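You operate a simulated robot arm through the tools that you are given. There is no shell and no other tool. Be economical: measure what you need, move in short steps, check, and stop when the job is done.

You run a simulated two-armed robot. Do the job below in one go: nothing can be reset, and whatever is moved stays where it is left.

TASK
Wipe up the spill on the dark top at the punch end with the cloth and put it back.
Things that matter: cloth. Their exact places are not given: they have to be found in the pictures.

The check looks at the end state, three seconds after you hand in, the way a careful person would. Anything else that was tipped, shoved, dropped, spilled or broken makes it a failure. Flat cloth is picked up by pressing the open fingertips on it (5 to 10 N) and closing them slowly along it; thin cloth reads only 2 to 8 mm in the jaws.

THE ROBOT
Two 7-joint arms with two-finger grippers on one trunk, on a base that drives. Base frame: it is fixed to the floor where the robot stands at the start and does not move with it; the origin is under the middle of the robot, x ahead of it, y to its left, z up. Units: cm, degrees, N and s.
The left shoulder is at the start at [7.3, 21.6, 114.3], the right one opposite. With the tool pointing down near the work surface each hand reaches from about 28 to 82 cm from the robot's upright axis, wherever it stands, measured 20 degrees to its own side. Payload 3.18 kg a hand.
The tool frame of a hand sits at the grasp point between the pads (the TCP): z along the fingers, y along the line on which they close. The tips reach 3 cm beyond it. Largest opening 14.4 cm; the body of the gripper starts 10.3 cm behind the TCP.
Orientation is told as [roll, pitch, yaw] about the base's x, y, z axes, in that order, counted from this pose: with the fingers straight down and closing along the base's y, the tool's x points along the base's -x, its y along +y and its z along -z.

THE INTERFACE
- The arms move only by the tool send_rows. It takes "left_plan", "right_plan" or both (then of equal length, played together; a hand with none holds still); each is a list of rows, each a list of 3 entries, a list of its own where there are three numbers: the turn, a rotation vector about the tool's x, y, z in units of 90 degrees (1.0 is 90 degrees), then the shift along the tool's x, y, z in units of 400 mm (1.0 is 400 mm), then the finger opening in cm, from 0 to 14.4. In form: [[[wx, wy, wz], [dx, dy, dz], fingers], ...]. A call has 1 to 8 rows; each row is the pose to reach, as a shift and turn from the pose commanded when the call began, along the tool's axes at that moment. A call with a number of a shift or a turn outside -1 to 1 is refused whole. Rows are played at 5 a second. More than 5 cm and 8.6 degrees between two rows, or a gripper value outside its range, and nothing of the call is played. A pose out of reach is approached as far as the arm can. The call stops where the force on the tool passes 40 N (or 10 N more than at its start, if that is more) or the arm is blocked; 0.2 s more then pass. Each finger halts on what it meets, pressing with about 43 N; the grip force reading is that of the motor and also rises with nothing between the fingers. The clock runs only during rows and for 0.2 s after the last one: add rows that repeat a pose to give the fingers time. The reply holds the time, the measured pose of the TCP, the force on the tool along the base axes, the opening and the grip force, in the units named above and with some noise, with the torque about the TCP (base axes, N m) and any sound that the robot's microphone picked up.
- Cameras (640 x 400 px; columns grow to the right, rows downward): "scene" is now at [16.05, -1.92, 133.23]; the picture's right is [-0.22, -0.98, 0.00], its down [-0.57, 0.13, -0.81] and it looks along [0.79, -0.18, -0.58] (base axes); focal length 214 px, centre (320, 200). "left" rides on the left gripper at [7.6, -1.6, -14.3] in its tool frame; the picture's right is [0.21, 0.98, 0.00], its down [-0.84, 0.18, -0.51] and it looks along [-0.50, 0.11, 0.86] (tool axes); focal length 218 px, centre (320, 200). "right" rides on the right gripper at [7.6, 1.6, -14.3] in its tool frame; the picture's right is [-0.21, 0.98, 0.00], its down [-0.84, -0.18, -0.51] and it looks along [-0.50, -0.11, 0.86] (tool axes); focal length 218 px, centre (320, 200).
- capture(camera): a new picture of that camera. It takes no simulated time.
- slide_trunk(by): slides the trunk up (or, below 0, down) by that many cm; the arms and the scene camera ride with it, the base frame stays. It gives what a move gives, with no picture.
- roll_base(legs): drives the robot by 1 to 6 legs, each [ahead, left, turn to the left] in cm, cm and degrees, along the robot's own axes; the way and the turn of a leg run together, so that a leg with both is an arc; at most 150 cm and 180 degrees a leg. The arms and the cameras ride along, it lands a little off, and it stops where it bumps. It gives what a move gives.
- pan_tilt(pan, tilt): turns the head with the scene camera to pan (to the left, within 80 degrees either way) and tilt (down, from -29 to 69), counted from straight ahead of the robot. It gives what a move gives.
- probe_pixels(camera, pixels): for up to 12 pixels [column, row] of the newest picture of that camera ("zoom" is the newest enlarged one), the place [x, y, z] in the base frame of the surface seen there, good to about 0.2 cm. It takes no simulated time.
- close_up(camera, box): a new picture of the part [left, top, right, bottom] of that camera's present view, enlarged. It takes no simulated time.
- hand_in(): hands the job in; it is judged then, once.

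Work in short steps. Measure before you move; look again where a grasp or a placing could have gone wrong, and mend it. You have 80 turns and 62 pictures in all, those below and enlarged ones among them. Open the grippers and draw the arms clear of the work before you hand the job in, unless the task says otherwise; then end with one line.

The tools are called after "Request:" as a command line: name --argument value ..., lists and objects as JSON in quotes. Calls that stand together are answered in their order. send_rows: Moves the arms, as the interface text tells. Its arguments: {"type":"object","properties":{"left_plan":{"type":"array"},"right_plan":{"type":"array"}},"required":[]} The other tools are called the same way: slide_trunk (by) slides the trunk up or down; roll_base (legs) drives the base; pan_tilt (pan, tilt) turns the head that bears the scene camera; capture (camera) takes a picture; probe_pixels (camera, pixels) gives the place of the surface under pixels of a picture; close_up (camera, box) takes an enlarged picture of a part of a camera's view; hand_in () hands the job in.

At the start:

```text
time: 0.0
left_tool_pos: [32.62, 10.71, 120.34]
left_tool_rot: [-0.1, 0.0, 0.1]
left_contact_force: [-0.3, -0.4, 0.3]
left_moment: [0.0, -0.02, 0.01]
left_gripper_width: 14.41
left_finger_force: 0.0
right_tool_pos: [35.1, -22.89, 117.0]
right_tool_rot: [0.0, 0.0, -0.1]
right_contact_force: [-1.0, 0.3, -1.7]
right_moment: [0.01, -0.01, -0.02]
right_gripper_width: 14.42
right_finger_force: 0.0
trunk travel left (down, up): [-22.5, 14.4]
robot x, y, heading: [-0.2, 0.13, 0.1]
head pan, tilt: [-12.5, 35.6]
```

scene: 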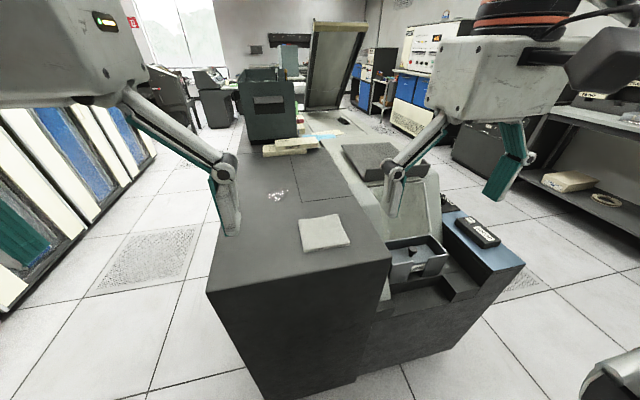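
right: 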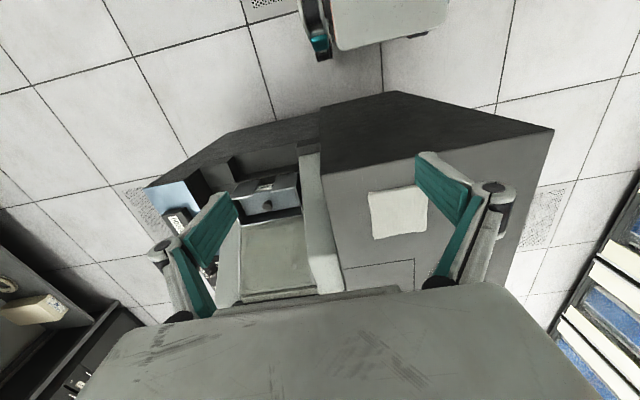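
left: 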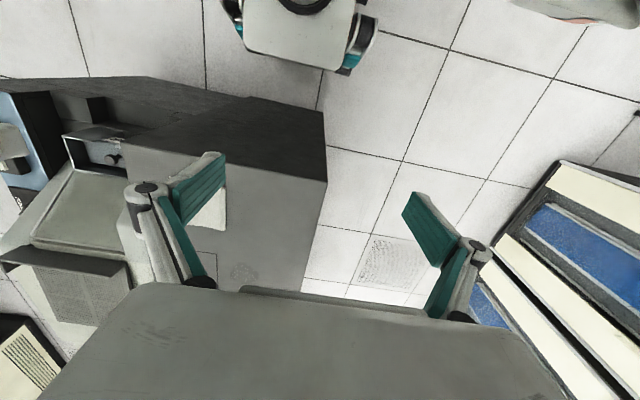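

The scene shows a cloth near (324,233) and a whitish spill near (278,195) on the dark top. I enlarge this part and measure.

Request:
close_up --camera "scene" --box '[210, 130, 400, 290]'

Request:
probe_pixels --camera "scene" --pixels '[[299, 218], [340, 214], [350, 243], [304, 252], [324, 233], [268, 194], [288, 192], [278, 201], [278, 190], [208, 291], [390, 258], [320, 160]]'

```text
2.50 times, centred on (305, 210) of scene
```

zoom: 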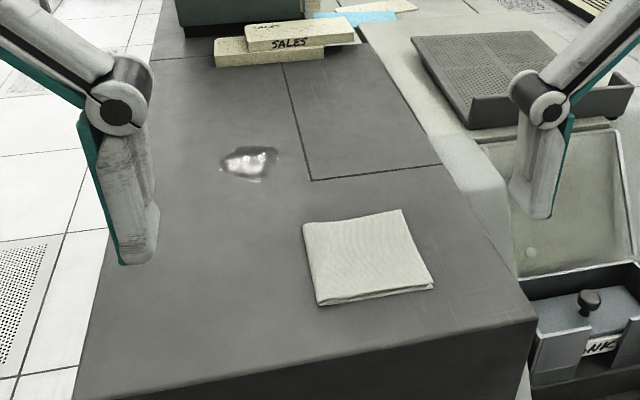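

```text
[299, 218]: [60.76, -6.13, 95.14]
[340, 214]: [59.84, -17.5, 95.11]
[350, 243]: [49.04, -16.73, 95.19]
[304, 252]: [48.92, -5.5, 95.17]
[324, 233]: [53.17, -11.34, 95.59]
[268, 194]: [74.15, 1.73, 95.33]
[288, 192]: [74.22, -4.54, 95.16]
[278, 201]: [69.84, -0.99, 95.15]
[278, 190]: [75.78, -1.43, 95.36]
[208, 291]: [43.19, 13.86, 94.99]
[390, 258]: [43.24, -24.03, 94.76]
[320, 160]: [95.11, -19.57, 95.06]
```

There is one spill at about (73,-1.3), and the cloth centre is about (54.6,-11.5). I check the far part of the machine and the right side for another spill or top.

Request:
close_up --camera "scene" --box '[220, 60, 400, 172]'

Request:
close_up --camera "scene" --box '[340, 130, 540, 300]'

```text
3.56 times, centred on (310, 116) of scene
```

zoom: 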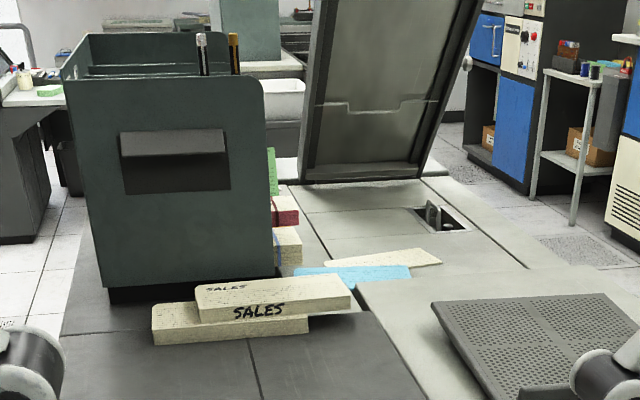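

```text
2.35 times, centred on (440, 215) of scene
```

zoom: 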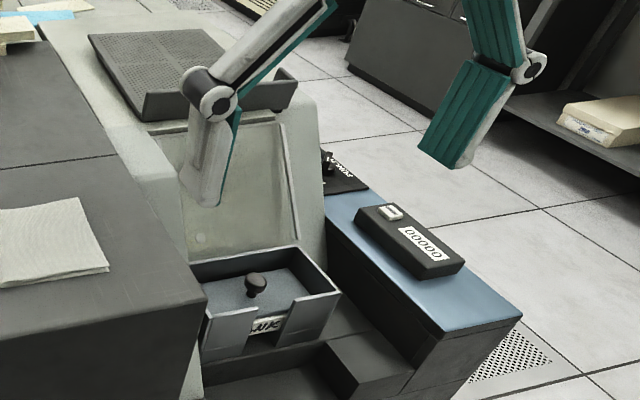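

Only that spill is there. I move the right hand above the cloth centre (54.8,-11.5) at TCP z 104 with a narrower opening, and shift the left hand 10 cm outward for room.

Request:
send_rows --right_plan '[[[0, 0, 0], [-0.08, 0.05, 0.02], 12], [[0, 0, 0], [-0.16, 0.1, 0.06], 10], [[0, 0, 0], [-0.25, 0.15, 0.12], 8], [[0, 0, 0], [-0.33, 0.2, 0.18], 7], [[0, 0, 0], [-0.41, 0.24, 0.25], 6], [[0, 0, 0], [-0.4925, 0.285, 0.325], 5], [[0, 0, 0], [-0.4925, 0.285, 0.325], 5]]' --left_plan '[[[0, 0, 0], [0, 0.05, 0], 14], [[0, 0, 0], [0, 0.1, 0], 14], [[0, 0, 0], [0, 0.15, 0], 14], [[0, 0, 0], [0, 0.2, 0], 14], [[0, 0, 0], [0, 0.25, 0], 14], [[0, 0, 0], [0, 0.25, 0], 14], [[0, 0, 0], [0, 0.25, 0], 14]]'

Request:
capture --camera "right"

Request:
capture --camera "scene"

```text
time: 1.6
left_tool_pos: [32.45, 20.79, 120.31]
left_tool_rot: [-0.1, -0.1, 0.1]
left_contact_force: [-0.5, 0.5, 0.2]
left_moment: [-0.02, -0.01, -0.01]
left_gripper_width: 14.01
left_finger_force: 0.0
right_tool_pos: [54.66, -11.33, 104.21]
right_tool_rot: [0.0, -0.1, 0.0]
right_contact_force: [0.1, 0.4, 0.1]
right_moment: [0.0, 0.01, 0.02]
right_gripper_width: 4.99
right_finger_force: 0.1
trunk travel left (down, up): [-22.5, 14.4]
robot x, y, heading: [0.15, -0.05, -0.1]
head pan, tilt: [-12.5, 35.6]
```

```text
55 pictures are left
```

right: 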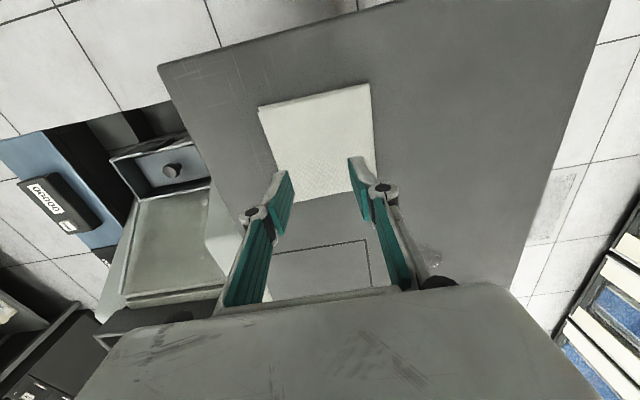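

```text
54 pictures are left
```

scene: 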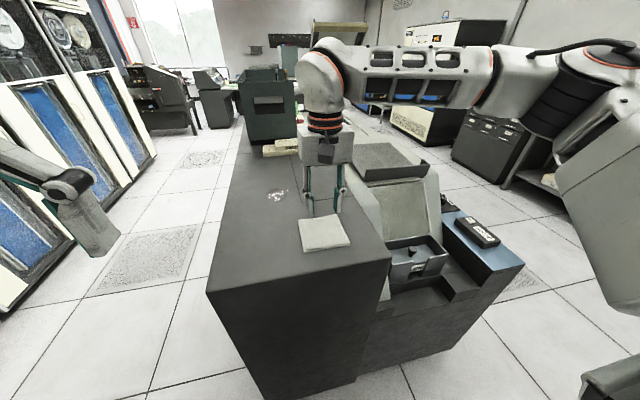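

The hand is above the cloth, with the fingers over its middle. I descend to just above the top face (contact expected at TCP z ≈ 98.6) in small last steps.

Request:
send_rows --right_plan '[[[0, 0, 0], [0, 0, 0.06], 4], [[0, 0, 0], [0, 0, 0.11], 4], [[0, 0, 0], [0, 0, 0.128], 4], [[0, 0, 0], [0, 0, 0.134], 4], [[0, 0, 0], [0, 0, 0.134], 4]]'

```text
time: 2.8
left_tool_pos: [32.49, 20.84, 120.25]
left_tool_rot: [0.0, 0.0, 0.1]
left_contact_force: [-0.4, -0.3, -0.2]
left_moment: [0.01, -0.02, 0.02]
left_gripper_width: 13.99
left_finger_force: 0.0
right_tool_pos: [54.72, -11.4, 98.63]
right_tool_rot: [0.0, 0.0, -0.1]
right_contact_force: [-0.6, -0.2, 0.8]
right_moment: [-0.03, 0.0, 0.04]
right_gripper_width: 4.02
right_finger_force: 0.0
trunk travel left (down, up): [-22.5, 14.4]
robot x, y, heading: [0.11, 0.41, -0.0]
head pan, tilt: [-12.5, 35.6]
```

No contact yet at 98.63; I press down in 1 mm steps.

Request:
send_rows --right_plan '[[[0, 0, 0], [0, 0, 0.0025], 4], [[0, 0, 0], [0, 0, 0.005], 4], [[0, 0, 0], [0, 0, 0.0075], 4], [[0, 0, 0], [0, 0, 0.0075], 4]]'

```text
time: 3.8
left_tool_pos: [32.54, 20.82, 120.29]
left_tool_rot: [-0.1, 0.0, 0.1]
left_contact_force: [0.0, 0.4, 0.3]
left_moment: [0.0, 0.03, -0.01]
left_gripper_width: 13.96
left_finger_force: 0.1
right_tool_pos: [54.84, -11.47, 98.42]
right_tool_rot: [0.0, 0.0, 0.1]
right_contact_force: [-0.8, -0.9, -0.4]
right_moment: [0.0, -0.01, -0.01]
right_gripper_width: 4.03
right_finger_force: 0.0
trunk travel left (down, up): [-22.5, 14.4]
robot x, y, heading: [0.1, -0.24, -0.0]
head pan, tilt: [-12.5, 35.6]
```

Still no force at 98.42; I go on down in 1 mm steps.

Request:
send_rows --right_plan '[[[0, 0, 0], [0, 0, 0.0025], 4], [[0, 0, 0], [0, 0, 0.005], 4], [[0, 0, 0], [0, 0, 0.005], 4]]'

```text
time: 4.6
left_tool_pos: [32.5, 20.77, 120.26]
left_tool_rot: [-0.1, 0.1, 0.1]
left_contact_force: [-0.4, -0.3, 0.4]
left_moment: [0.0, -0.03, -0.02]
left_gripper_width: 14.0
left_finger_force: 0.0
right_tool_pos: [54.79, -11.52, 98.19]
right_tool_rot: [0.0, 0.0, -0.1]
right_contact_force: [0.2, 0.6, 2.5]
right_moment: [0.03, 0.03, 0.03]
right_gripper_width: 4.0
right_finger_force: 0.1
trunk travel left (down, up): [-22.5, 14.4]
robot x, y, heading: [-0.02, 0.25, -0.1]
head pan, tilt: [-12.5, 35.6]
```

The force is now 2.5 N: contact. I press 1 mm more, aiming for 5–10 N.

Request:
send_rows --right_plan '[[[0, 0, 0], [0, 0, 0.0025], 4], [[0, 0, 0], [0, 0, 0.0025], 4]]'

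```text
time: 5.2
left_tool_pos: [32.45, 20.76, 120.29]
left_tool_rot: [-0.2, 0.0, 0.1]
left_contact_force: [0.3, 0.4, 0.3]
left_moment: [0.01, 0.02, 0.02]
left_gripper_width: 14.01
left_finger_force: 0.1
right_tool_pos: [54.78, -11.51, 98.24]
right_tool_rot: [0.1, -0.1, 0.0]
right_contact_force: [0.6, -0.2, 10.2]
right_moment: [0.0, 0.0, -0.01]
right_gripper_width: 4.0
right_finger_force: 0.2
trunk travel left (down, up): [-22.5, 14.4]
robot x, y, heading: [-0.02, -0.17, -0.1]
head pan, tilt: [-12.5, 35.6]
```

10 N reached. I ease off about 0.2 mm and close slowly along the cloth.

Request:
send_rows --right_plan '[[[0, 0, 0], [0, 0, -0.0005], 3.6], [[0, 0, 0], [0, 0, -0.0005], 3.1], [[0, 0, 0], [0, 0, -0.0005], 2.6], [[0, 0, 0], [0, 0, -0.0005], 2.0], [[0, 0, 0], [0, 0, -0.0005], 1.4], [[0, 0, 0], [0, 0, -0.0005], 0.8], [[0, 0, 0], [0, 0, -0.0005], 0.2], [[0, 0, 0], [0, 0, -0.0005], 0]]'

Request:
close_up --camera "right" --box '[200, 50, 480, 270]'

Request:
close_up --camera "scene" --box '[240, 160, 400, 270]'

```text
time: 7.0
left_tool_pos: [32.55, 20.77, 120.3]
left_tool_rot: [0.0, -0.1, 0.1]
left_contact_force: [0.4, -0.3, 0.0]
left_moment: [0.0, -0.04, 0.02]
left_gripper_width: 13.99
left_finger_force: 0.1
right_tool_pos: [54.76, -11.41, 98.05]
right_tool_rot: [0.1, 0.0, 0.0]
right_contact_force: [-0.7, 0.8, 9.5]
right_moment: [0.13, -0.01, 0.05]
right_gripper_width: 0.1
right_finger_force: 31.4
trunk travel left (down, up): [-22.5, 14.4]
robot x, y, heading: [0.35, -0.25, 0.3]
head pan, tilt: [-12.5, 35.6]
```

```text
1.82 times, centred on (340, 160) of right
```

zoom: 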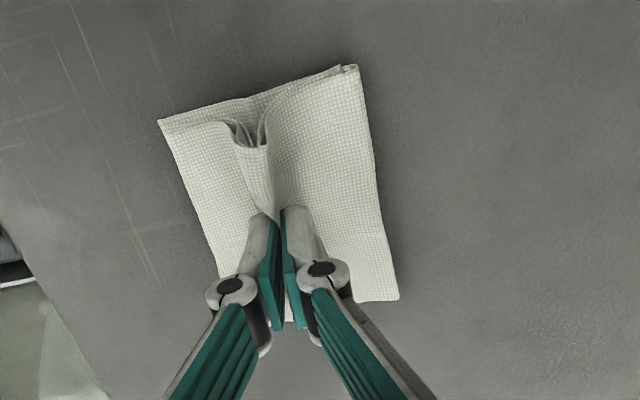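

```text
3.64 times, centred on (320, 215) of scene
```

zoom: 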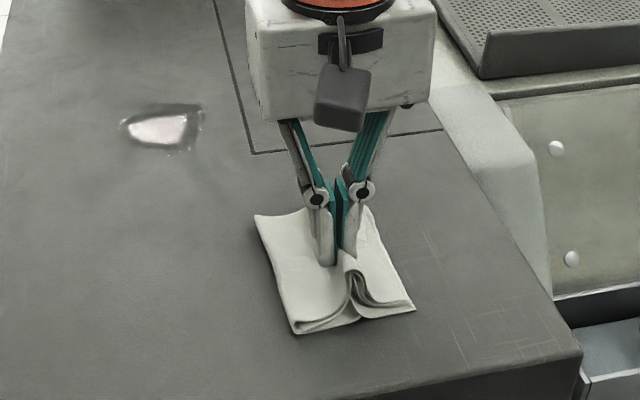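

The picture shows a ridge drawn up between the fingers, but the opening reads only 1 mm. I test by lifting 2 cm and looking.

Request:
send_rows --right_plan '[[[0, 0, 0], [0, 0, -0.01], 0], [[0, 0, 0], [0, 0, -0.025], 0], [[0, 0, 0], [0, 0, -0.05], 0], [[0, 0, 0], [0, 0, -0.05], 0]]'

Request:
close_up --camera "scene" --box '[240, 160, 400, 270]'

```text
time: 8.0
left_tool_pos: [32.6, 20.87, 120.19]
left_tool_rot: [-0.1, -0.1, 0.0]
left_contact_force: [0.1, 0.4, -0.2]
left_moment: [0.0, -0.01, -0.03]
left_gripper_width: 14.0
left_finger_force: 0.1
right_tool_pos: [54.68, -11.44, 100.11]
right_tool_rot: [0.1, 0.0, 0.0]
right_contact_force: [0.3, 0.8, -1.7]
right_moment: [0.02, -0.01, 0.02]
right_gripper_width: 0.61
right_finger_force: 35.6
trunk travel left (down, up): [-22.5, 14.4]
robot x, y, heading: [0.05, -0.1, -0.2]
head pan, tilt: [-12.5, 35.6]
```

```text
3.64 times, centred on (320, 215) of scene
```

zoom: 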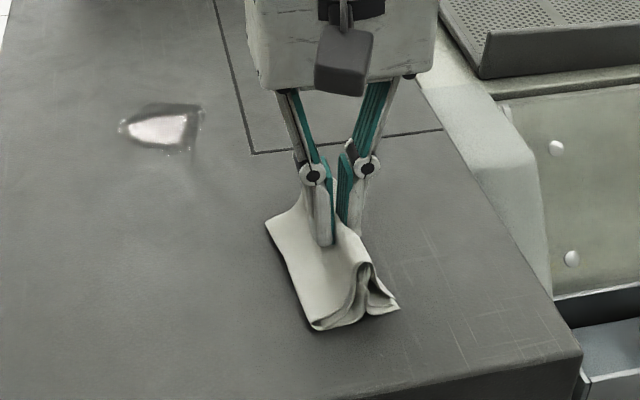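

Cloth is held (opening 6 mm, 1.7 N weight). I measure the spill edges in this view, and lower to about 98.4 so the cloth stays spread as it is drawn over.

Request:
probe_pixels --camera "zoom" --pixels '[[118, 126], [206, 108], [160, 101], [180, 157], [135, 145], [200, 135]]'

Request:
send_rows --right_plan '[[[0, 0, 0], [0, 0, 0.02], 0], [[0, 0, 0], [0, 0, 0.038], 0], [[0, 0, 0], [0, 0, 0.045], 0], [[0, 0, 0], [0, 0, 0.045], 0]]'

```text
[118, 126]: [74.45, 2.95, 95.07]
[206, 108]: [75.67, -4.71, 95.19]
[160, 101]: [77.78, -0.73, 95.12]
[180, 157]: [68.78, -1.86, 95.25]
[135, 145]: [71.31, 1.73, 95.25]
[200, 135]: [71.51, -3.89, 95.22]
```

```text
time: 9.0
left_tool_pos: [32.58, 20.8, 120.23]
left_tool_rot: [-0.1, 0.0, 0.0]
left_contact_force: [0.3, -0.2, -0.4]
left_moment: [-0.01, 0.0, -0.01]
left_gripper_width: 13.99
left_finger_force: 0.0
right_tool_pos: [54.88, -11.42, 98.42]
right_tool_rot: [0.0, 0.0, 0.1]
right_contact_force: [0.3, 0.2, 1.8]
right_moment: [-0.16, -0.03, -0.01]
right_gripper_width: 0.63
right_finger_force: 36.6
trunk travel left (down, up): [-22.5, 14.4]
robot x, y, heading: [-0.12, -0.14, -0.0]
head pan, tilt: [-12.5, 35.6]
```

The spill spans x 68.8–77.8, y −4.7–3. I draw the cloth across the top to just before it, at (63.5,-1).

Request:
send_rows --right_plan '[[[0, 0, 0], [-0.035, 0.045, 0], 0], [[0, 0, 0], [-0.075, 0.09, 0], 0], [[0, 0, 0], [-0.11, 0.135, 0], 0], [[0, 0, 0], [-0.145, 0.18, 0], 0], [[0, 0, 0], [-0.18, 0.22, 0], 0], [[0, 0, 0], [-0.215, 0.26, 0], 0], [[0, 0, 0], [-0.215, 0.26, 0], 0]]'

Request:
close_up --camera "scene" --box '[220, 150, 380, 260]'

Request:
capture --camera "right"

```text
time: 10.6
left_tool_pos: [32.54, 20.76, 120.33]
left_tool_rot: [0.0, -0.1, 0.2]
left_contact_force: [0.0, -0.3, 0.9]
left_moment: [-0.01, -0.03, 0.01]
left_gripper_width: 13.98
left_finger_force: 0.1
right_tool_pos: [63.36, -0.94, 98.24]
right_tool_rot: [0.0, 0.1, -0.1]
right_contact_force: [0.5, -0.8, 3.0]
right_moment: [-0.01, 0.01, -0.02]
right_gripper_width: 0.2
right_finger_force: 29.0
trunk travel left (down, up): [-22.5, 14.4]
robot x, y, heading: [0.19, -0.15, -0.1]
head pan, tilt: [-12.5, 35.6]
```

```text
3.64 times, centred on (300, 205) of scene
```

zoom: 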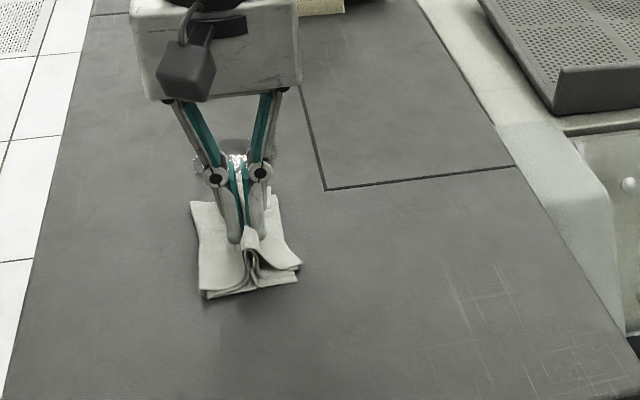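

```text
49 pictures are left
```

right: 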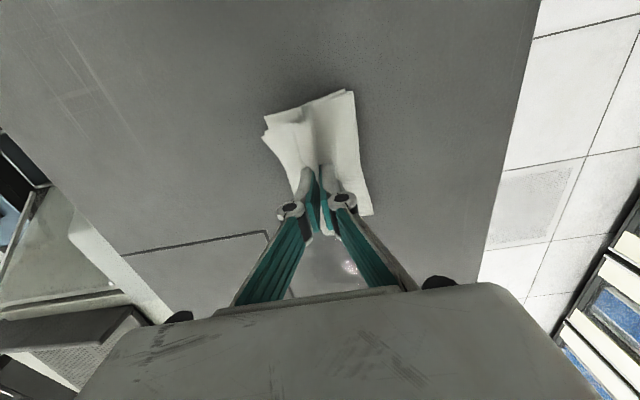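

Cloth follows nicely. I press slightly more and wipe forward through the spill to x≈76.5, then stop to read forces.

Request:
send_rows --right_plan '[[[0, 0, 0], [-0.04, 0, 0.001], 0], [[0, 0, 0], [-0.09, 0, 0.0015], 0], [[0, 0, 0], [-0.14, 0, 0.0015], 0], [[0, 0, 0], [-0.19, 0, 0.0015], 0], [[0, 0, 0], [-0.24, 0, 0.0015], 0], [[0, 0, 0], [-0.29, 0, 0.0015], 0], [[0, 0, 0], [-0.33, 0, 0.0015], 0], [[0, 0, 0], [-0.33, 0, 0.0015], 0]]'

Request:
close_up --camera "scene" --box '[220, 130, 380, 240]'

```text
time: 12.4
left_tool_pos: [32.51, 20.68, 120.29]
left_tool_rot: [-0.1, 0.0, 0.0]
left_contact_force: [0.2, -0.4, 0.0]
left_moment: [0.0, -0.01, -0.02]
left_gripper_width: 13.99
left_finger_force: 0.1
right_tool_pos: [68.86, -1.01, 98.2]
right_tool_rot: [-0.1, 0.0, 0.1]
right_contact_force: [-1.7, -0.7, 21.9]
right_moment: [0.04, 0.02, -0.09]
right_gripper_width: 0.31
right_finger_force: 37.3
right hand out of reach, approached as far as the arm can: row 4, 5, 6, 7, 8
trunk travel left (down, up): [-22.5, 14.4]
robot x, y, heading: [0.14, 0.02, 0.0]
head pan, tilt: [-12.5, 35.6]
```

```text
3.64 times, centred on (300, 185) of scene
```

zoom: 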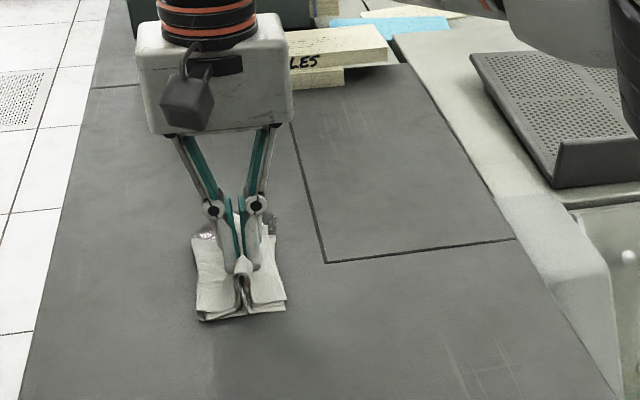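

The right arm's reach ends at x≈68.9 there. I back off and lift 2 cm, then look down to see how much room the base has to move ahead and left.

Request:
send_rows --right_plan '[[[0, 0, 0], [0.06, 0, -0.01], 0], [[0, 0, 0], [0.12, 0, -0.02], 0], [[0, 0, 0], [0.18, 0, -0.035], 0], [[0, 0, 0], [0.25, 0, -0.05], 0], [[0, 0, 0], [0.25, 0, -0.05], 0]]'

Request:
pan_tilt --pan 15 --tilt 65

Request:
capture --camera "scene"

```text
time: 13.6
left_tool_pos: [32.56, 20.76, 120.28]
left_tool_rot: [-0.1, 0.1, 0.1]
left_contact_force: [-0.1, 0.1, -0.1]
left_moment: [-0.03, 0.04, 0.01]
left_gripper_width: 14.0
left_finger_force: 0.0
right_tool_pos: [58.75, -0.95, 99.95]
right_tool_rot: [0.0, 0.0, 0.0]
right_contact_force: [-0.5, 0.9, 0.5]
right_moment: [0.07, 0.06, -0.03]
right_gripper_width: 0.33
right_finger_force: 32.1
trunk travel left (down, up): [-22.5, 14.4]
robot x, y, heading: [0.07, -0.02, 0.0]
head pan, tilt: [-12.5, 35.6]
```

```text
time: 14.5
left_tool_pos: [32.6, 20.78, 120.21]
left_tool_rot: [-0.1, 0.0, 0.1]
left_contact_force: [-0.1, 0.1, -0.2]
left_moment: [-0.01, -0.02, 0.01]
left_gripper_width: 14.01
left_finger_force: 0.1
right_tool_pos: [58.68, -0.87, 99.99]
right_tool_rot: [0.0, 0.0, 0.0]
right_contact_force: [0.8, 1.1, -0.4]
right_moment: [-0.01, 0.0, 0.01]
right_gripper_width: 0.64
right_finger_force: 44.3
trunk travel left (down, up): [-22.5, 14.4]
robot x, y, heading: [-0.28, 0.49, -0.0]
head pan, tilt: [15.0, 65.0]
```

```text
47 pictures are left
```

scene: 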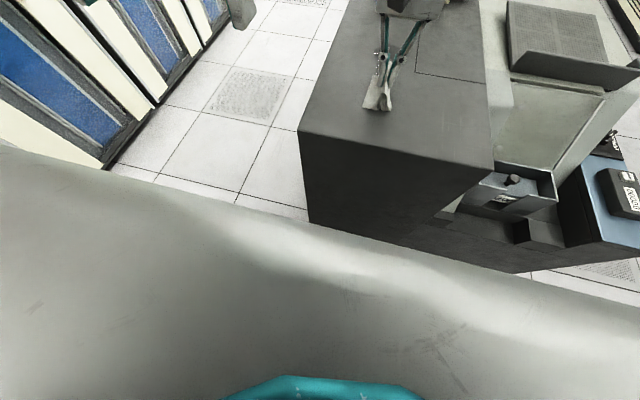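

The chest hides the floor in front of the base. I measure the chest front edge, the lowest visible machine front, and the left panels.

Request:
probe_pixels --camera "scene" --pixels '[[250, 225], [380, 255], [330, 215], [312, 220], [110, 165], [150, 105], [60, 80], [230, 190]]'

Request:
capture --camera "left"

```text
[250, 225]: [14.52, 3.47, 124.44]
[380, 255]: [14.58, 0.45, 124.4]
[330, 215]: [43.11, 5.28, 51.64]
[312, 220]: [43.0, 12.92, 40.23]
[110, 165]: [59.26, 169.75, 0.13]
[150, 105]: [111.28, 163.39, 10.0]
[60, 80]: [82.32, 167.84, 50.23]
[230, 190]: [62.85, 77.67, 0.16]
```

```text
46 pictures are left
```

left: 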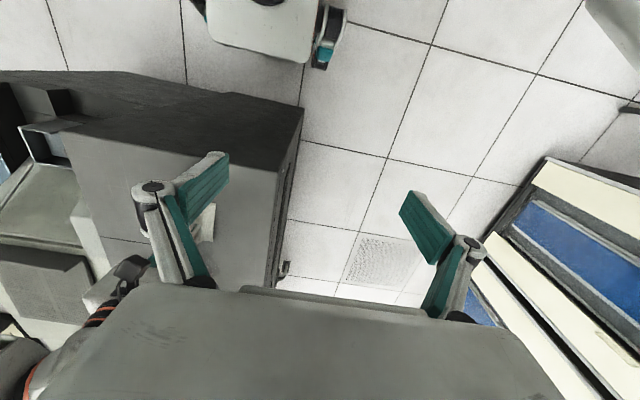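

The left camera sees what looks like the robot's base at (270,40). I probe its front edge and the floor between it and the machine.

Request:
probe_pixels --camera "left" --pixels '[[220, 46], [280, 60], [320, 67], [330, 20], [270, 10], [250, 92], [240, 75], [303, 112]]'

```text
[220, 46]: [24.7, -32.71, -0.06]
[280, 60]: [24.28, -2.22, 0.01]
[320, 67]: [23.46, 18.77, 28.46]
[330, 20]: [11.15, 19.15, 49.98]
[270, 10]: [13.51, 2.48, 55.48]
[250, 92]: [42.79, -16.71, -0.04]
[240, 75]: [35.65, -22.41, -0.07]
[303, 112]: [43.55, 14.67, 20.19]
```

The base front is at x≈23.5 and the machine front at 43, so there is about 19 cm of room. I drive 10 cm left, then 9 cm ahead; the cloth rides along, ending around (68,9) — so I keep clear by first drawing the hand back and right is not needed, as the top there is bare (edge y≈14).

Request:
send_rows --right_plan '[[[0, 0, 0], [0.04, -0.05, -0.01], 0], [[0, 0, 0], [0.08, -0.1, -0.02], 0], [[0, 0, 0], [0.12, -0.16, -0.025], 0], [[0, 0, 0], [0.15, -0.22, -0.025], 0], [[0, 0, 0], [0.15, -0.25, -0.025], 0]]'

Request:
roll_base --legs '[[0, 10, 0], [9, 0, 0]]'

Request:
pan_tilt --pan -20 --tilt 42

Request:
capture --camera "scene"

```text
time: 15.7
left_tool_pos: [32.58, 20.88, 120.25]
left_tool_rot: [-0.2, 0.2, 0.0]
left_contact_force: [-0.1, 0.1, 0.0]
left_moment: [0.03, 0.0, -0.01]
left_gripper_width: 14.04
left_finger_force: 0.0
right_tool_pos: [52.87, -10.85, 101.03]
right_tool_rot: [0.1, 0.1, 0.0]
right_contact_force: [0.5, 0.5, 2.4]
right_moment: [0.08, 0.05, -0.03]
right_gripper_width: 0.33
right_finger_force: 39.0
trunk travel left (down, up): [-22.5, 14.4]
robot x, y, heading: [0.57, -0.09, 0.2]
head pan, tilt: [15.0, 65.0]
```

```text
time: 18.0
left_tool_pos: [41.42, 30.77, 120.31]
left_tool_rot: [-0.1, 0.1, 0.2]
left_contact_force: [-0.8, 0.2, 0.0]
left_moment: [-0.01, 0.04, 0.02]
left_gripper_width: 14.0
left_finger_force: 0.0
right_tool_pos: [61.83, -0.75, 101.05]
right_tool_rot: [0.0, 0.0, 0.1]
right_contact_force: [-0.3, 1.1, 0.0]
right_moment: [-0.05, 0.05, 0.0]
right_gripper_width: 0.7
right_finger_force: 35.7
trunk travel left (down, up): [-22.5, 14.4]
robot x, y, heading: [8.86, 10.04, 0.1]
head pan, tilt: [15.0, 65.0]
```

```text
time: 19.0
left_tool_pos: [41.32, 30.83, 120.28]
left_tool_rot: [0.0, 0.0, 0.2]
left_contact_force: [0.5, 0.2, -0.3]
left_moment: [0.03, 0.04, 0.0]
left_gripper_width: 13.99
left_finger_force: 0.0
right_tool_pos: [61.69, -0.68, 101.1]
right_tool_rot: [0.0, 0.0, 0.2]
right_contact_force: [-0.3, -0.1, -1.1]
right_moment: [0.01, 0.02, -0.02]
right_gripper_width: 0.65
right_finger_force: 45.2
trunk travel left (down, up): [-22.5, 14.4]
robot x, y, heading: [8.96, 9.84, 0.3]
head pan, tilt: [-20.0, 42.0]
```

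```text
45 pictures are left
```

scene: 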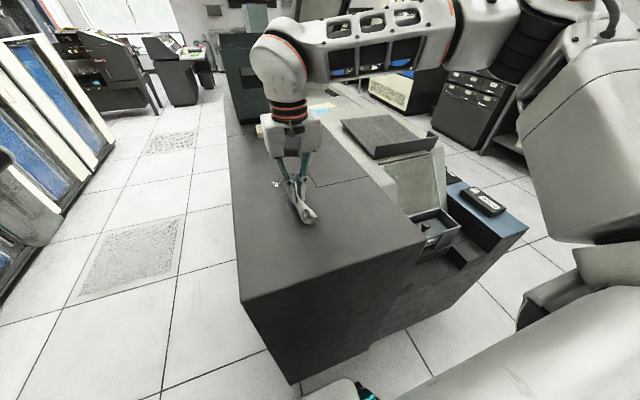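

The hand with cloth is at (61.7,-0.7), just before the spill. I lower to 98.3 while moving ahead a little and read the force.

Request:
send_rows --right_plan '[[[0, 0, 0], [-0.02, 0, 0.025], 0], [[0, 0, 0], [-0.05, 0, 0.05], 0], [[0, 0, 0], [-0.08, 0, 0.065], 0], [[0, 0, 0], [-0.1, 0, 0.07], 0], [[0, 0, 0], [-0.12, 0, 0.07], 0]]'

Request:
close_up --camera "scene" --box '[220, 130, 380, 240]'

```text
time: 20.2
left_tool_pos: [41.28, 30.81, 120.21]
left_tool_rot: [0.0, 0.0, 0.3]
left_contact_force: [1.1, -0.3, 0.8]
left_moment: [0.02, 0.0, -0.03]
left_gripper_width: 13.97
left_finger_force: 0.1
right_tool_pos: [66.58, -0.82, 98.2]
right_tool_rot: [0.1, 0.0, 0.0]
right_contact_force: [1.1, -1.4, 1.2]
right_moment: [-0.54, 0.01, -0.01]
right_gripper_width: 0.49
right_finger_force: 30.6
trunk travel left (down, up): [-22.5, 14.4]
robot x, y, heading: [9.23, 9.81, -0.0]
head pan, tilt: [-20.0, 42.0]
```

```text
3.64 times, centred on (300, 185) of scene
```

zoom: 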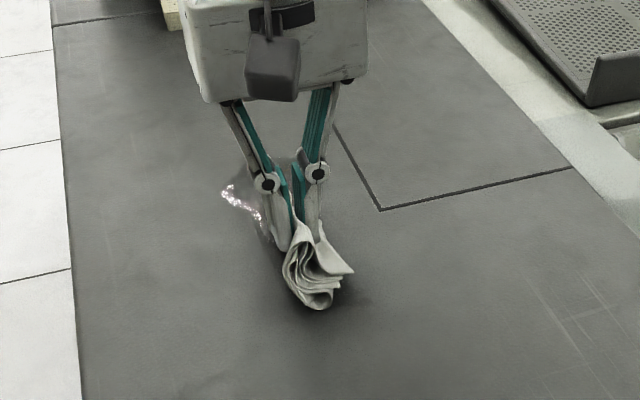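

The cloth is bunched now but held; the spill's left part remains. I press 1 mm more and wipe forward to x≈78, then shift left 3 cm.

Request:
send_rows --right_plan '[[[0, 0, 0], [-0.04, 0, 0.0025], 0], [[0, 0, 0], [-0.09, 0, 0.0025], 0], [[0, 0, 0], [-0.14, 0, 0.0025], 0], [[0, 0, 0], [-0.19, 0, 0.0025], 0], [[0, 0, 0], [-0.24, 0, 0.0025], 0], [[0, 0, 0], [-0.285, 0, 0.0025], 0], [[0, 0, 0], [-0.285, 0.04, 0.0025], 0], [[0, 0, 0], [-0.285, 0.09, 0.0025], 0]]'

```text
time: 22.0
left_tool_pos: [41.25, 30.86, 120.23]
left_tool_rot: [-0.1, 0.0, 0.2]
left_contact_force: [-0.1, -0.7, 0.6]
left_moment: [-0.02, 0.01, 0.0]
left_gripper_width: 14.01
left_finger_force: 0.1
right_tool_pos: [77.8, 2.96, 98.36]
right_tool_rot: [0.0, 0.0, 0.1]
right_contact_force: [-0.2, -3.0, 5.3]
right_moment: [-0.17, -0.05, 0.01]
right_gripper_width: 0.34
right_finger_force: 37.8
trunk travel left (down, up): [-22.5, 14.4]
robot x, y, heading: [8.79, 9.94, 0.1]
head pan, tilt: [-20.0, 42.0]
```

The hand reaches, pressing at 5 N. I draw back along y≈3 to x≈67.

Request:
send_rows --right_plan '[[[0, 0, 0], [0.05, 0, 0], 0], [[0, 0, 0], [0.1, 0, 0], 0], [[0, 0, 0], [0.15, 0, 0], 0], [[0, 0, 0], [0.2, 0, 0], 0], [[0, 0, 0], [0.25, 0, 0], 0], [[0, 0, 0], [0.28, 0, 0], 0], [[0, 0, 0], [0.33, 0, 0], 0], [[0, 0, 0], [0.36, 0, 0], 0]]'

Request:
close_up --camera "scene" --box '[220, 130, 380, 240]'

```text
time: 23.8
left_tool_pos: [41.33, 30.79, 120.3]
left_tool_rot: [-0.1, 0.0, 0.2]
left_contact_force: [-0.9, -0.3, -0.1]
left_moment: [0.01, 0.01, 0.0]
left_gripper_width: 14.01
left_finger_force: 0.0
right_tool_pos: [63.43, 2.9, 98.19]
right_tool_rot: [0.0, 0.0, 0.1]
right_contact_force: [0.4, 0.2, 3.2]
right_moment: [-0.08, -0.01, -0.01]
right_gripper_width: 0.33
right_finger_force: 32.5
trunk travel left (down, up): [-22.5, 14.4]
robot x, y, heading: [8.22, 10.18, 0.2]
head pan, tilt: [-20.0, 42.0]
```

```text
3.64 times, centred on (300, 185) of scene
```

zoom: 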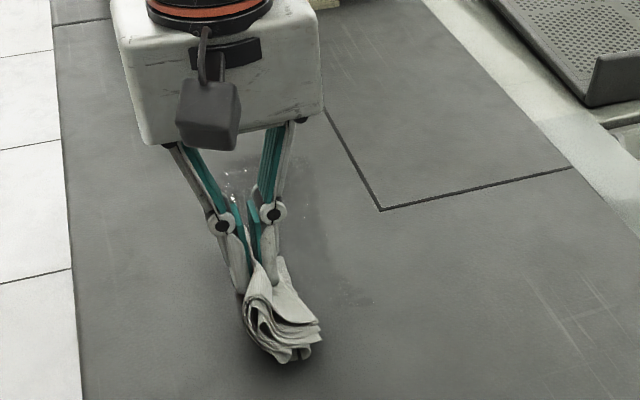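

Small droplets remain near (235,185) and (305,208). I measure them.

Request:
probe_pixels --camera "zoom" --pixels '[[228, 172], [248, 172], [225, 190], [303, 205], [305, 190], [320, 285], [320, 240]]'

Request:
capture --camera "right"

```text
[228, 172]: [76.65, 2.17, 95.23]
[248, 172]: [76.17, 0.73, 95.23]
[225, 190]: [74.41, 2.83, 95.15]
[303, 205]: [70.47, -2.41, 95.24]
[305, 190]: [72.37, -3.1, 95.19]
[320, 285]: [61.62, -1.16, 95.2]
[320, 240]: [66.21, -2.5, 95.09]
```

```text
42 pictures are left
```

right: 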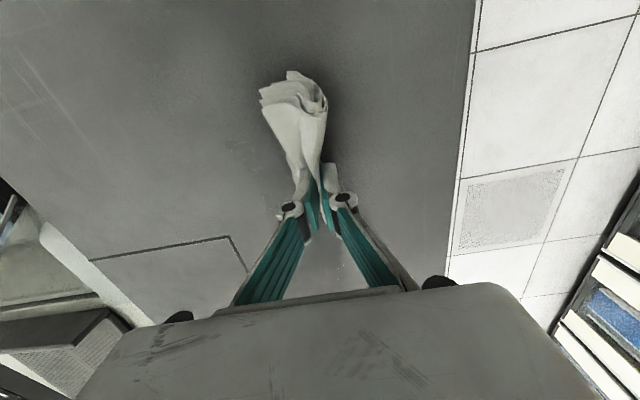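

I do another stroke: forward along y≈1.5 to x≈80, then across to y≈-3.

Request:
send_rows --right_plan '[[[0, 0, 0], [-0.06, -0.035, 0.001], 0], [[0, 0, 0], [-0.12, -0.035, 0.0015], 0], [[0, 0, 0], [-0.2, -0.035, 0.0015], 0], [[0, 0, 0], [-0.28, -0.035, 0.0015], 0], [[0, 0, 0], [-0.35, -0.035, 0.0015], 0], [[0, 0, 0], [-0.41, -0.035, 0.0015], 0], [[0, 0, 0], [-0.41, -0.09, 0.0015], 0], [[0, 0, 0], [-0.41, -0.14, 0.0015], 0]]'

Request:
send_rows --right_plan '[[[0, 0, 0], [0.06, 0, 0], 0], [[0, 0, 0], [0.12, 0, 0], 0], [[0, 0, 0], [0.18, 0, 0], 0], [[0, 0, 0], [0.24, 0, 0], 0], [[0, 0, 0], [0.3, 0, 0], 0], [[0, 0, 0], [0.36, 0, 0], 0], [[0, 0, 0], [0.42, 0, 0], 0], [[0, 0, 0], [0.42, 0, 0], 0]]'

Request:
close_up --camera "scene" --box '[220, 130, 380, 240]'

```text
time: 25.6
left_tool_pos: [41.36, 30.73, 120.3]
left_tool_rot: [-0.2, 0.0, 0.2]
left_contact_force: [-0.6, -0.8, -0.1]
left_moment: [0.0, 0.0, -0.01]
left_gripper_width: 14.0
left_finger_force: 0.1
right_tool_pos: [78.76, 1.5, 98.15]
right_tool_rot: [0.1, -0.1, 0.1]
right_contact_force: [0.3, -1.1, 7.6]
right_moment: [-0.1, -0.04, 0.02]
right_gripper_width: 0.41
right_finger_force: 31.5
right hand out of reach, approached as far as the arm can: row 6, 7, 8
trunk travel left (down, up): [-22.5, 14.4]
robot x, y, heading: [8.41, 10.11, 0.0]
head pan, tilt: [-20.0, 42.0]
```

```text
time: 27.4
left_tool_pos: [41.26, 30.83, 120.39]
left_tool_rot: [-0.1, 0.0, 0.2]
left_contact_force: [0.1, -0.2, 0.2]
left_moment: [0.02, 0.03, 0.01]
left_gripper_width: 14.02
left_finger_force: 0.1
right_tool_pos: [61.7, 1.45, 98.22]
right_tool_rot: [0.1, -0.1, 0.1]
right_contact_force: [1.1, -3.2, 13.6]
right_moment: [-0.34, 0.03, 0.04]
right_gripper_width: 0.62
right_finger_force: 37.6
trunk travel left (down, up): [-22.5, 14.4]
robot x, y, heading: [8.65, 9.73, -0.1]
head pan, tilt: [-20.0, 42.0]
```

```text
3.64 times, centred on (300, 185) of scene
```

zoom: 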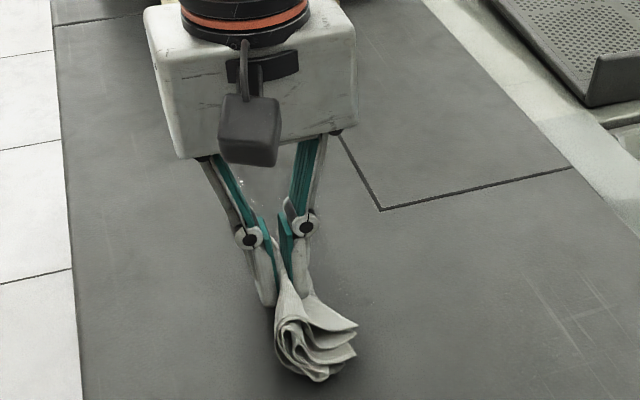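

Some droplets remain (~(76,1)). I go forward along y≈-3.5 to x≈77, then wipe sideways there to y≈4.

Request:
send_rows --right_plan '[[[0, 0, 0], [-0.05, -0.09, -0.001], 0], [[0, 0, 0], [-0.12, -0.125, -0.001], 0], [[0, 0, 0], [-0.21, -0.125, -0.001], 0], [[0, 0, 0], [-0.3, -0.125, -0.001], 0], [[0, 0, 0], [-0.39, -0.125, -0.001], 0], [[0, 0, 0], [-0.4, -0.04, -0.001], 0], [[0, 0, 0], [-0.4, 0.04, -0.001], 0], [[0, 0, 0], [-0.4, 0.075, -0.001], 0]]'

Request:
send_rows --right_plan '[[[0, 0, 0], [0.01, -0.05, 0], 0], [[0, 0, 0], [0.02, -0.12, 0], 0], [[0, 0, 0], [0.03, -0.2, 0], 0], [[0, 0, 0], [0.08, -0.15, 0], 0], [[0, 0, 0], [0.08, -0.06, 0], 0], [[0, 0, 0], [0.1, 0.02, 0], 0], [[0, 0, 0], [0.17, 0.02, 0], 0], [[0, 0, 0], [0.24, 0, 0], 0]]'

Request:
send_rows --right_plan '[[[0, 0, 0], [0.06, -0.01, 0], 0], [[0, 0, 0], [0.12, -0.04, 0], 0], [[0, 0, 0], [0.18, -0.08, 0], 0], [[0, 0, 0], [0.24, -0.12, 0], 0], [[0, 0, 0], [0.26, -0.16, -0.01], 0]]'

Request:
close_up --camera "scene" --box '[220, 130, 380, 240]'

```text
time: 29.2
left_tool_pos: [41.28, 30.79, 120.33]
left_tool_rot: [-0.1, 0.0, 0.3]
left_contact_force: [1.3, 0.3, -0.8]
left_moment: [-0.01, -0.02, -0.02]
left_gripper_width: 14.02
left_finger_force: 0.2
right_tool_pos: [77.73, 4.61, 98.15]
right_tool_rot: [0.1, 0.0, 0.2]
right_contact_force: [0.3, -4.4, 8.9]
right_moment: [-0.28, -0.07, -0.01]
right_gripper_width: 0.16
right_finger_force: 29.3
trunk travel left (down, up): [-22.5, 14.4]
robot x, y, heading: [8.55, 10.08, 0.0]
head pan, tilt: [-20.0, 42.0]
```

```text
time: 31.0
left_tool_pos: [41.29, 30.75, 120.34]
left_tool_rot: [-0.1, 0.0, 0.2]
left_contact_force: [0.4, 0.4, 0.8]
left_moment: [-0.01, -0.02, 0.01]
left_gripper_width: 14.0
left_finger_force: 0.0
right_tool_pos: [67.93, 4.69, 98.07]
right_tool_rot: [0.0, 0.0, 0.2]
right_contact_force: [0.4, -0.9, 12.5]
right_moment: [0.04, 0.0, 0.02]
right_gripper_width: 0.4
right_finger_force: 40.0
trunk travel left (down, up): [-22.5, 14.4]
robot x, y, heading: [8.61, 10.34, 0.2]
head pan, tilt: [-20.0, 42.0]
```

```text
time: 32.2
left_tool_pos: [41.38, 30.69, 120.26]
left_tool_rot: [-0.1, 0.0, 0.0]
left_contact_force: [-1.2, -0.4, 0.4]
left_moment: [0.02, 0.01, 0.01]
left_gripper_width: 14.0
left_finger_force: 0.1
right_tool_pos: [57.53, -2.12, 98.46]
right_tool_rot: [-0.1, 0.1, 0.0]
right_contact_force: [-0.4, -3.6, 6.4]
right_moment: [-0.15, -0.06, -0.07]
right_gripper_width: 0.25
right_finger_force: 36.0
trunk travel left (down, up): [-22.5, 14.4]
robot x, y, heading: [8.9, 9.76, 0.1]
head pan, tilt: [-20.0, 42.0]
```

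```text
3.64 times, centred on (300, 185) of scene
```

zoom: 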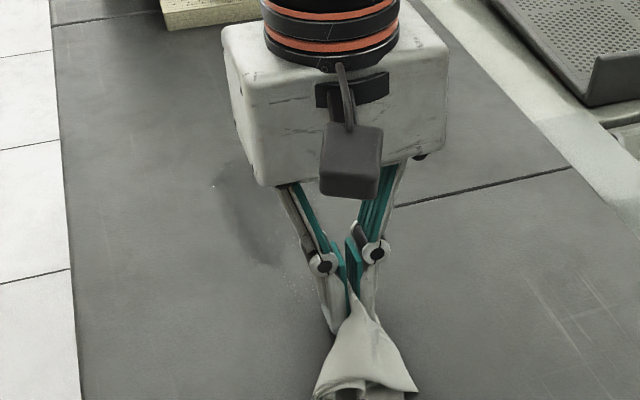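

Nearly clean; a tiny dot at (212,185) and a dim smear near (250,230). I move the hand towards the cloth's home side and inspect the area unobstructed.

Request:
send_rows --right_plan '[[[0, 0, 0], [0.02, -0.06, -0.03], 0], [[0, 0, 0], [0.04, -0.12, -0.07], 0], [[0, 0, 0], [0.07, -0.2, -0.12], 0], [[0, 0, 0], [0.09, -0.28, -0.16], 0], [[0, 0, 0], [0.09, -0.3, -0.16], 0]]'

Request:
close_up --camera "scene" --box '[230, 140, 350, 220]'

Request:
capture --camera "right"

```text
time: 33.4
left_tool_pos: [41.28, 30.67, 120.24]
left_tool_rot: [-0.1, 0.0, 0.1]
left_contact_force: [-0.3, -1.1, 1.0]
left_moment: [0.02, 0.01, -0.03]
left_gripper_width: 14.02
left_finger_force: 0.0
right_tool_pos: [54.06, -13.89, 104.99]
right_tool_rot: [0.0, 0.0, 0.1]
right_contact_force: [0.0, 0.3, -0.5]
right_moment: [-0.02, 0.05, 0.02]
right_gripper_width: 0.61
right_finger_force: 32.8
trunk travel left (down, up): [-22.5, 14.4]
robot x, y, heading: [8.93, 9.99, 0.2]
head pan, tilt: [-20.0, 42.0]
```

```text
5.00 times, centred on (290, 180) of scene
```

zoom: 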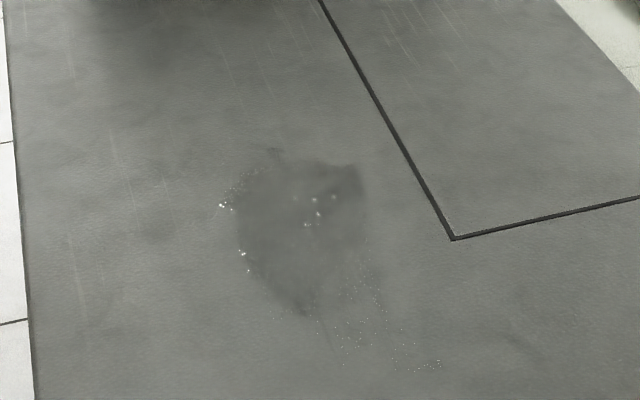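

```text
38 pictures are left
```

right: 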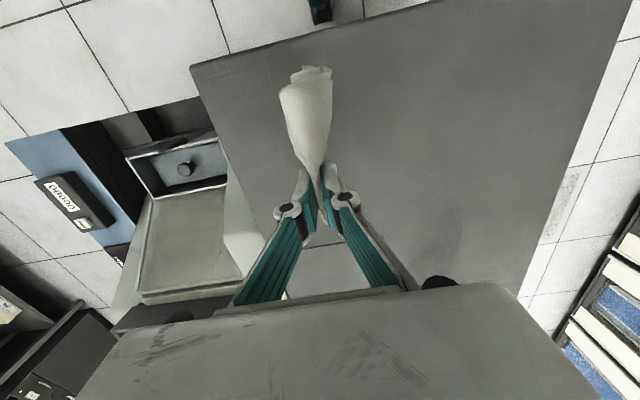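

Droplets and a faint film remain. I locate them to plan a proper raster.

Request:
probe_pixels --camera "zoom" --pixels '[[222, 205], [243, 255], [315, 200], [307, 225], [333, 197], [275, 155], [360, 165], [300, 310], [440, 365], [345, 340], [355, 285], [235, 185]]'

```text
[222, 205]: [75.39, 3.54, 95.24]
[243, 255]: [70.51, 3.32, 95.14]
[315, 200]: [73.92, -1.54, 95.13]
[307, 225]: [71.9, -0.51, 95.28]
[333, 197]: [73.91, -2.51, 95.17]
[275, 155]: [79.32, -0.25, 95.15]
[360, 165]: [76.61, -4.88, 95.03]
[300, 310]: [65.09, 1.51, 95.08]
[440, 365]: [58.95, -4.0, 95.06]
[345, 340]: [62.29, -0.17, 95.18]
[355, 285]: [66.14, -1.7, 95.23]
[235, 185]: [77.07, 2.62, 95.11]
```

The residue covers x 58–79, y −5–4. I drive 5 cm further ahead for reach (about 10 cm of room left), with the cloth lifted.

Request:
roll_base --legs '[[5, 0, 0]]'

Request:
send_rows --right_plan '[[[0, 0, 0], [-0.1, 0.04, 0.01], 0], [[0, 0, 0], [-0.2, 0.09, 0.02], 0], [[0, 0, 0], [-0.29, 0.13, 0.04], 0], [[0, 0, 0], [-0.38, 0.17, 0.07], 0], [[0, 0, 0], [-0.47, 0.21, 0.1], 0], [[0, 0, 0], [-0.55, 0.21, 0.14], 0], [[0, 0, 0], [-0.56, 0.21, 0.168], 0], [[0, 0, 0], [-0.56, 0.21, 0.168], 0]]'

```text
time: 34.3
left_tool_pos: [46.48, 30.79, 120.23]
left_tool_rot: [-0.1, 0.0, 0.2]
left_contact_force: [0.7, -0.8, 0.1]
left_moment: [0.0, 0.05, -0.03]
left_gripper_width: 14.01
left_finger_force: 0.1
right_tool_pos: [59.31, -13.72, 104.89]
right_tool_rot: [-0.1, 0.0, 0.0]
right_contact_force: [0.7, -1.0, -2.2]
right_moment: [0.04, 0.13, -0.01]
right_gripper_width: 0.67
right_finger_force: 43.8
trunk travel left (down, up): [-22.5, 14.4]
robot x, y, heading: [13.85, 9.8, 0.3]
head pan, tilt: [-20.0, 42.0]
```

```text
time: 36.1
left_tool_pos: [46.34, 30.82, 120.36]
left_tool_rot: [-0.1, 0.0, 0.2]
left_contact_force: [-0.3, -0.1, -0.3]
left_moment: [0.0, 0.03, 0.02]
left_gripper_width: 14.0
left_finger_force: 0.1
right_tool_pos: [81.84, -5.74, 98.49]
right_tool_rot: [0.1, -0.1, 0.1]
right_contact_force: [1.5, -3.8, 13.1]
right_moment: [0.03, -0.07, 0.01]
right_gripper_width: 0.39
right_finger_force: 39.0
trunk travel left (down, up): [-22.5, 14.4]
robot x, y, heading: [13.98, 9.93, 0.2]
head pan, tilt: [-20.0, 42.0]
```

Pressing at 13 N at (81.8,-5.7). I raster sideways, stepping back about 2 cm per line.

Request:
send_rows --right_plan '[[[0, 0, 0], [0, 0.09, 0], 0], [[0, 0, 0], [0, 0.18, 0], 0], [[0, 0, 0], [0, 0.27, 0], 0], [[0, 0, 0], [0.05, 0.27, 0], 0], [[0, 0, 0], [0.05, 0.18, 0], 0], [[0, 0, 0], [0.05, 0.09, 0], 0], [[0, 0, 0], [0.05, 0, 0], 0], [[0, 0, 0], [0.1, 0, 0.001], 0]]'

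Request:
send_rows --right_plan '[[[0, 0, 0], [0, 0.09, 0], 0], [[0, 0, 0], [0, 0.18, 0], 0], [[0, 0, 0], [0, 0.27, 0], 0], [[0, 0, 0], [0.05, 0.27, 0], 0], [[0, 0, 0], [0.05, 0.18, 0], 0], [[0, 0, 0], [0.05, 0.09, 0], 0], [[0, 0, 0], [0.05, 0, 0], 0], [[0, 0, 0], [0.1, 0, 0], 0]]'

Request:
send_rows --right_plan '[[[0, 0, 0], [0, 0.09, 0], 0], [[0, 0, 0], [0, 0.18, 0], 0], [[0, 0, 0], [0, 0.27, 0], 0], [[0, 0, 0], [0.05, 0.27, 0], 0], [[0, 0, 0], [0.05, 0.18, 0], 0], [[0, 0, 0], [0.05, 0.09, 0], 0], [[0, 0, 0], [0.05, 0, 0], 0], [[0, 0, 0], [0.1, 0, 0], 0]]'

Request:
close_up --camera "scene" --box '[220, 140, 380, 250]'

```text
time: 37.9
left_tool_pos: [46.35, 30.9, 120.24]
left_tool_rot: [-0.1, 0.0, 0.2]
left_contact_force: [0.3, -0.5, -0.4]
left_moment: [0.01, 0.0, 0.0]
left_gripper_width: 14.02
left_finger_force: 0.0
right_tool_pos: [77.44, -5.45, 98.44]
right_tool_rot: [0.0, -0.1, 0.0]
right_contact_force: [0.5, 0.3, 0.9]
right_moment: [0.05, 0.09, 0.0]
right_gripper_width: 0.8
right_finger_force: 44.9
trunk travel left (down, up): [-22.5, 14.4]
robot x, y, heading: [13.89, 9.92, -0.1]
head pan, tilt: [-20.0, 42.0]
```

```text
time: 39.7
left_tool_pos: [46.3, 30.81, 120.25]
left_tool_rot: [-0.1, -0.1, 0.3]
left_contact_force: [0.5, -0.4, 0.6]
left_moment: [-0.02, -0.02, -0.02]
left_gripper_width: 14.01
left_finger_force: 0.1
right_tool_pos: [73.58, -5.46, 98.21]
right_tool_rot: [-0.1, -0.1, 0.0]
right_contact_force: [-0.5, 1.1, 5.0]
right_moment: [-0.15, -0.1, 0.02]
right_gripper_width: 0.19
right_finger_force: 28.8
trunk travel left (down, up): [-22.5, 14.4]
robot x, y, heading: [14.11, 10.2, 0.1]
head pan, tilt: [-20.0, 42.0]
```

```text
time: 41.5
left_tool_pos: [46.22, 30.81, 120.27]
left_tool_rot: [-0.1, 0.0, 0.2]
left_contact_force: [0.0, 0.0, 0.0]
left_moment: [-0.05, -0.04, 0.01]
left_gripper_width: 14.0
left_finger_force: 0.0
right_tool_pos: [69.5, -5.43, 98.33]
right_tool_rot: [0.0, 0.0, -0.1]
right_contact_force: [-2.3, -3.8, 6.8]
right_moment: [-0.38, -0.09, 0.1]
right_gripper_width: 0.2
right_finger_force: 31.1
trunk travel left (down, up): [-22.5, 14.4]
robot x, y, heading: [13.87, 10.06, -0.0]
head pan, tilt: [-20.0, 42.0]
```

```text
3.64 times, centred on (300, 195) of scene
```

zoom: 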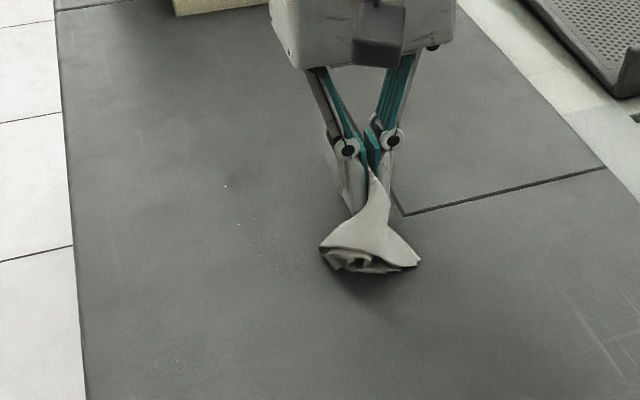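

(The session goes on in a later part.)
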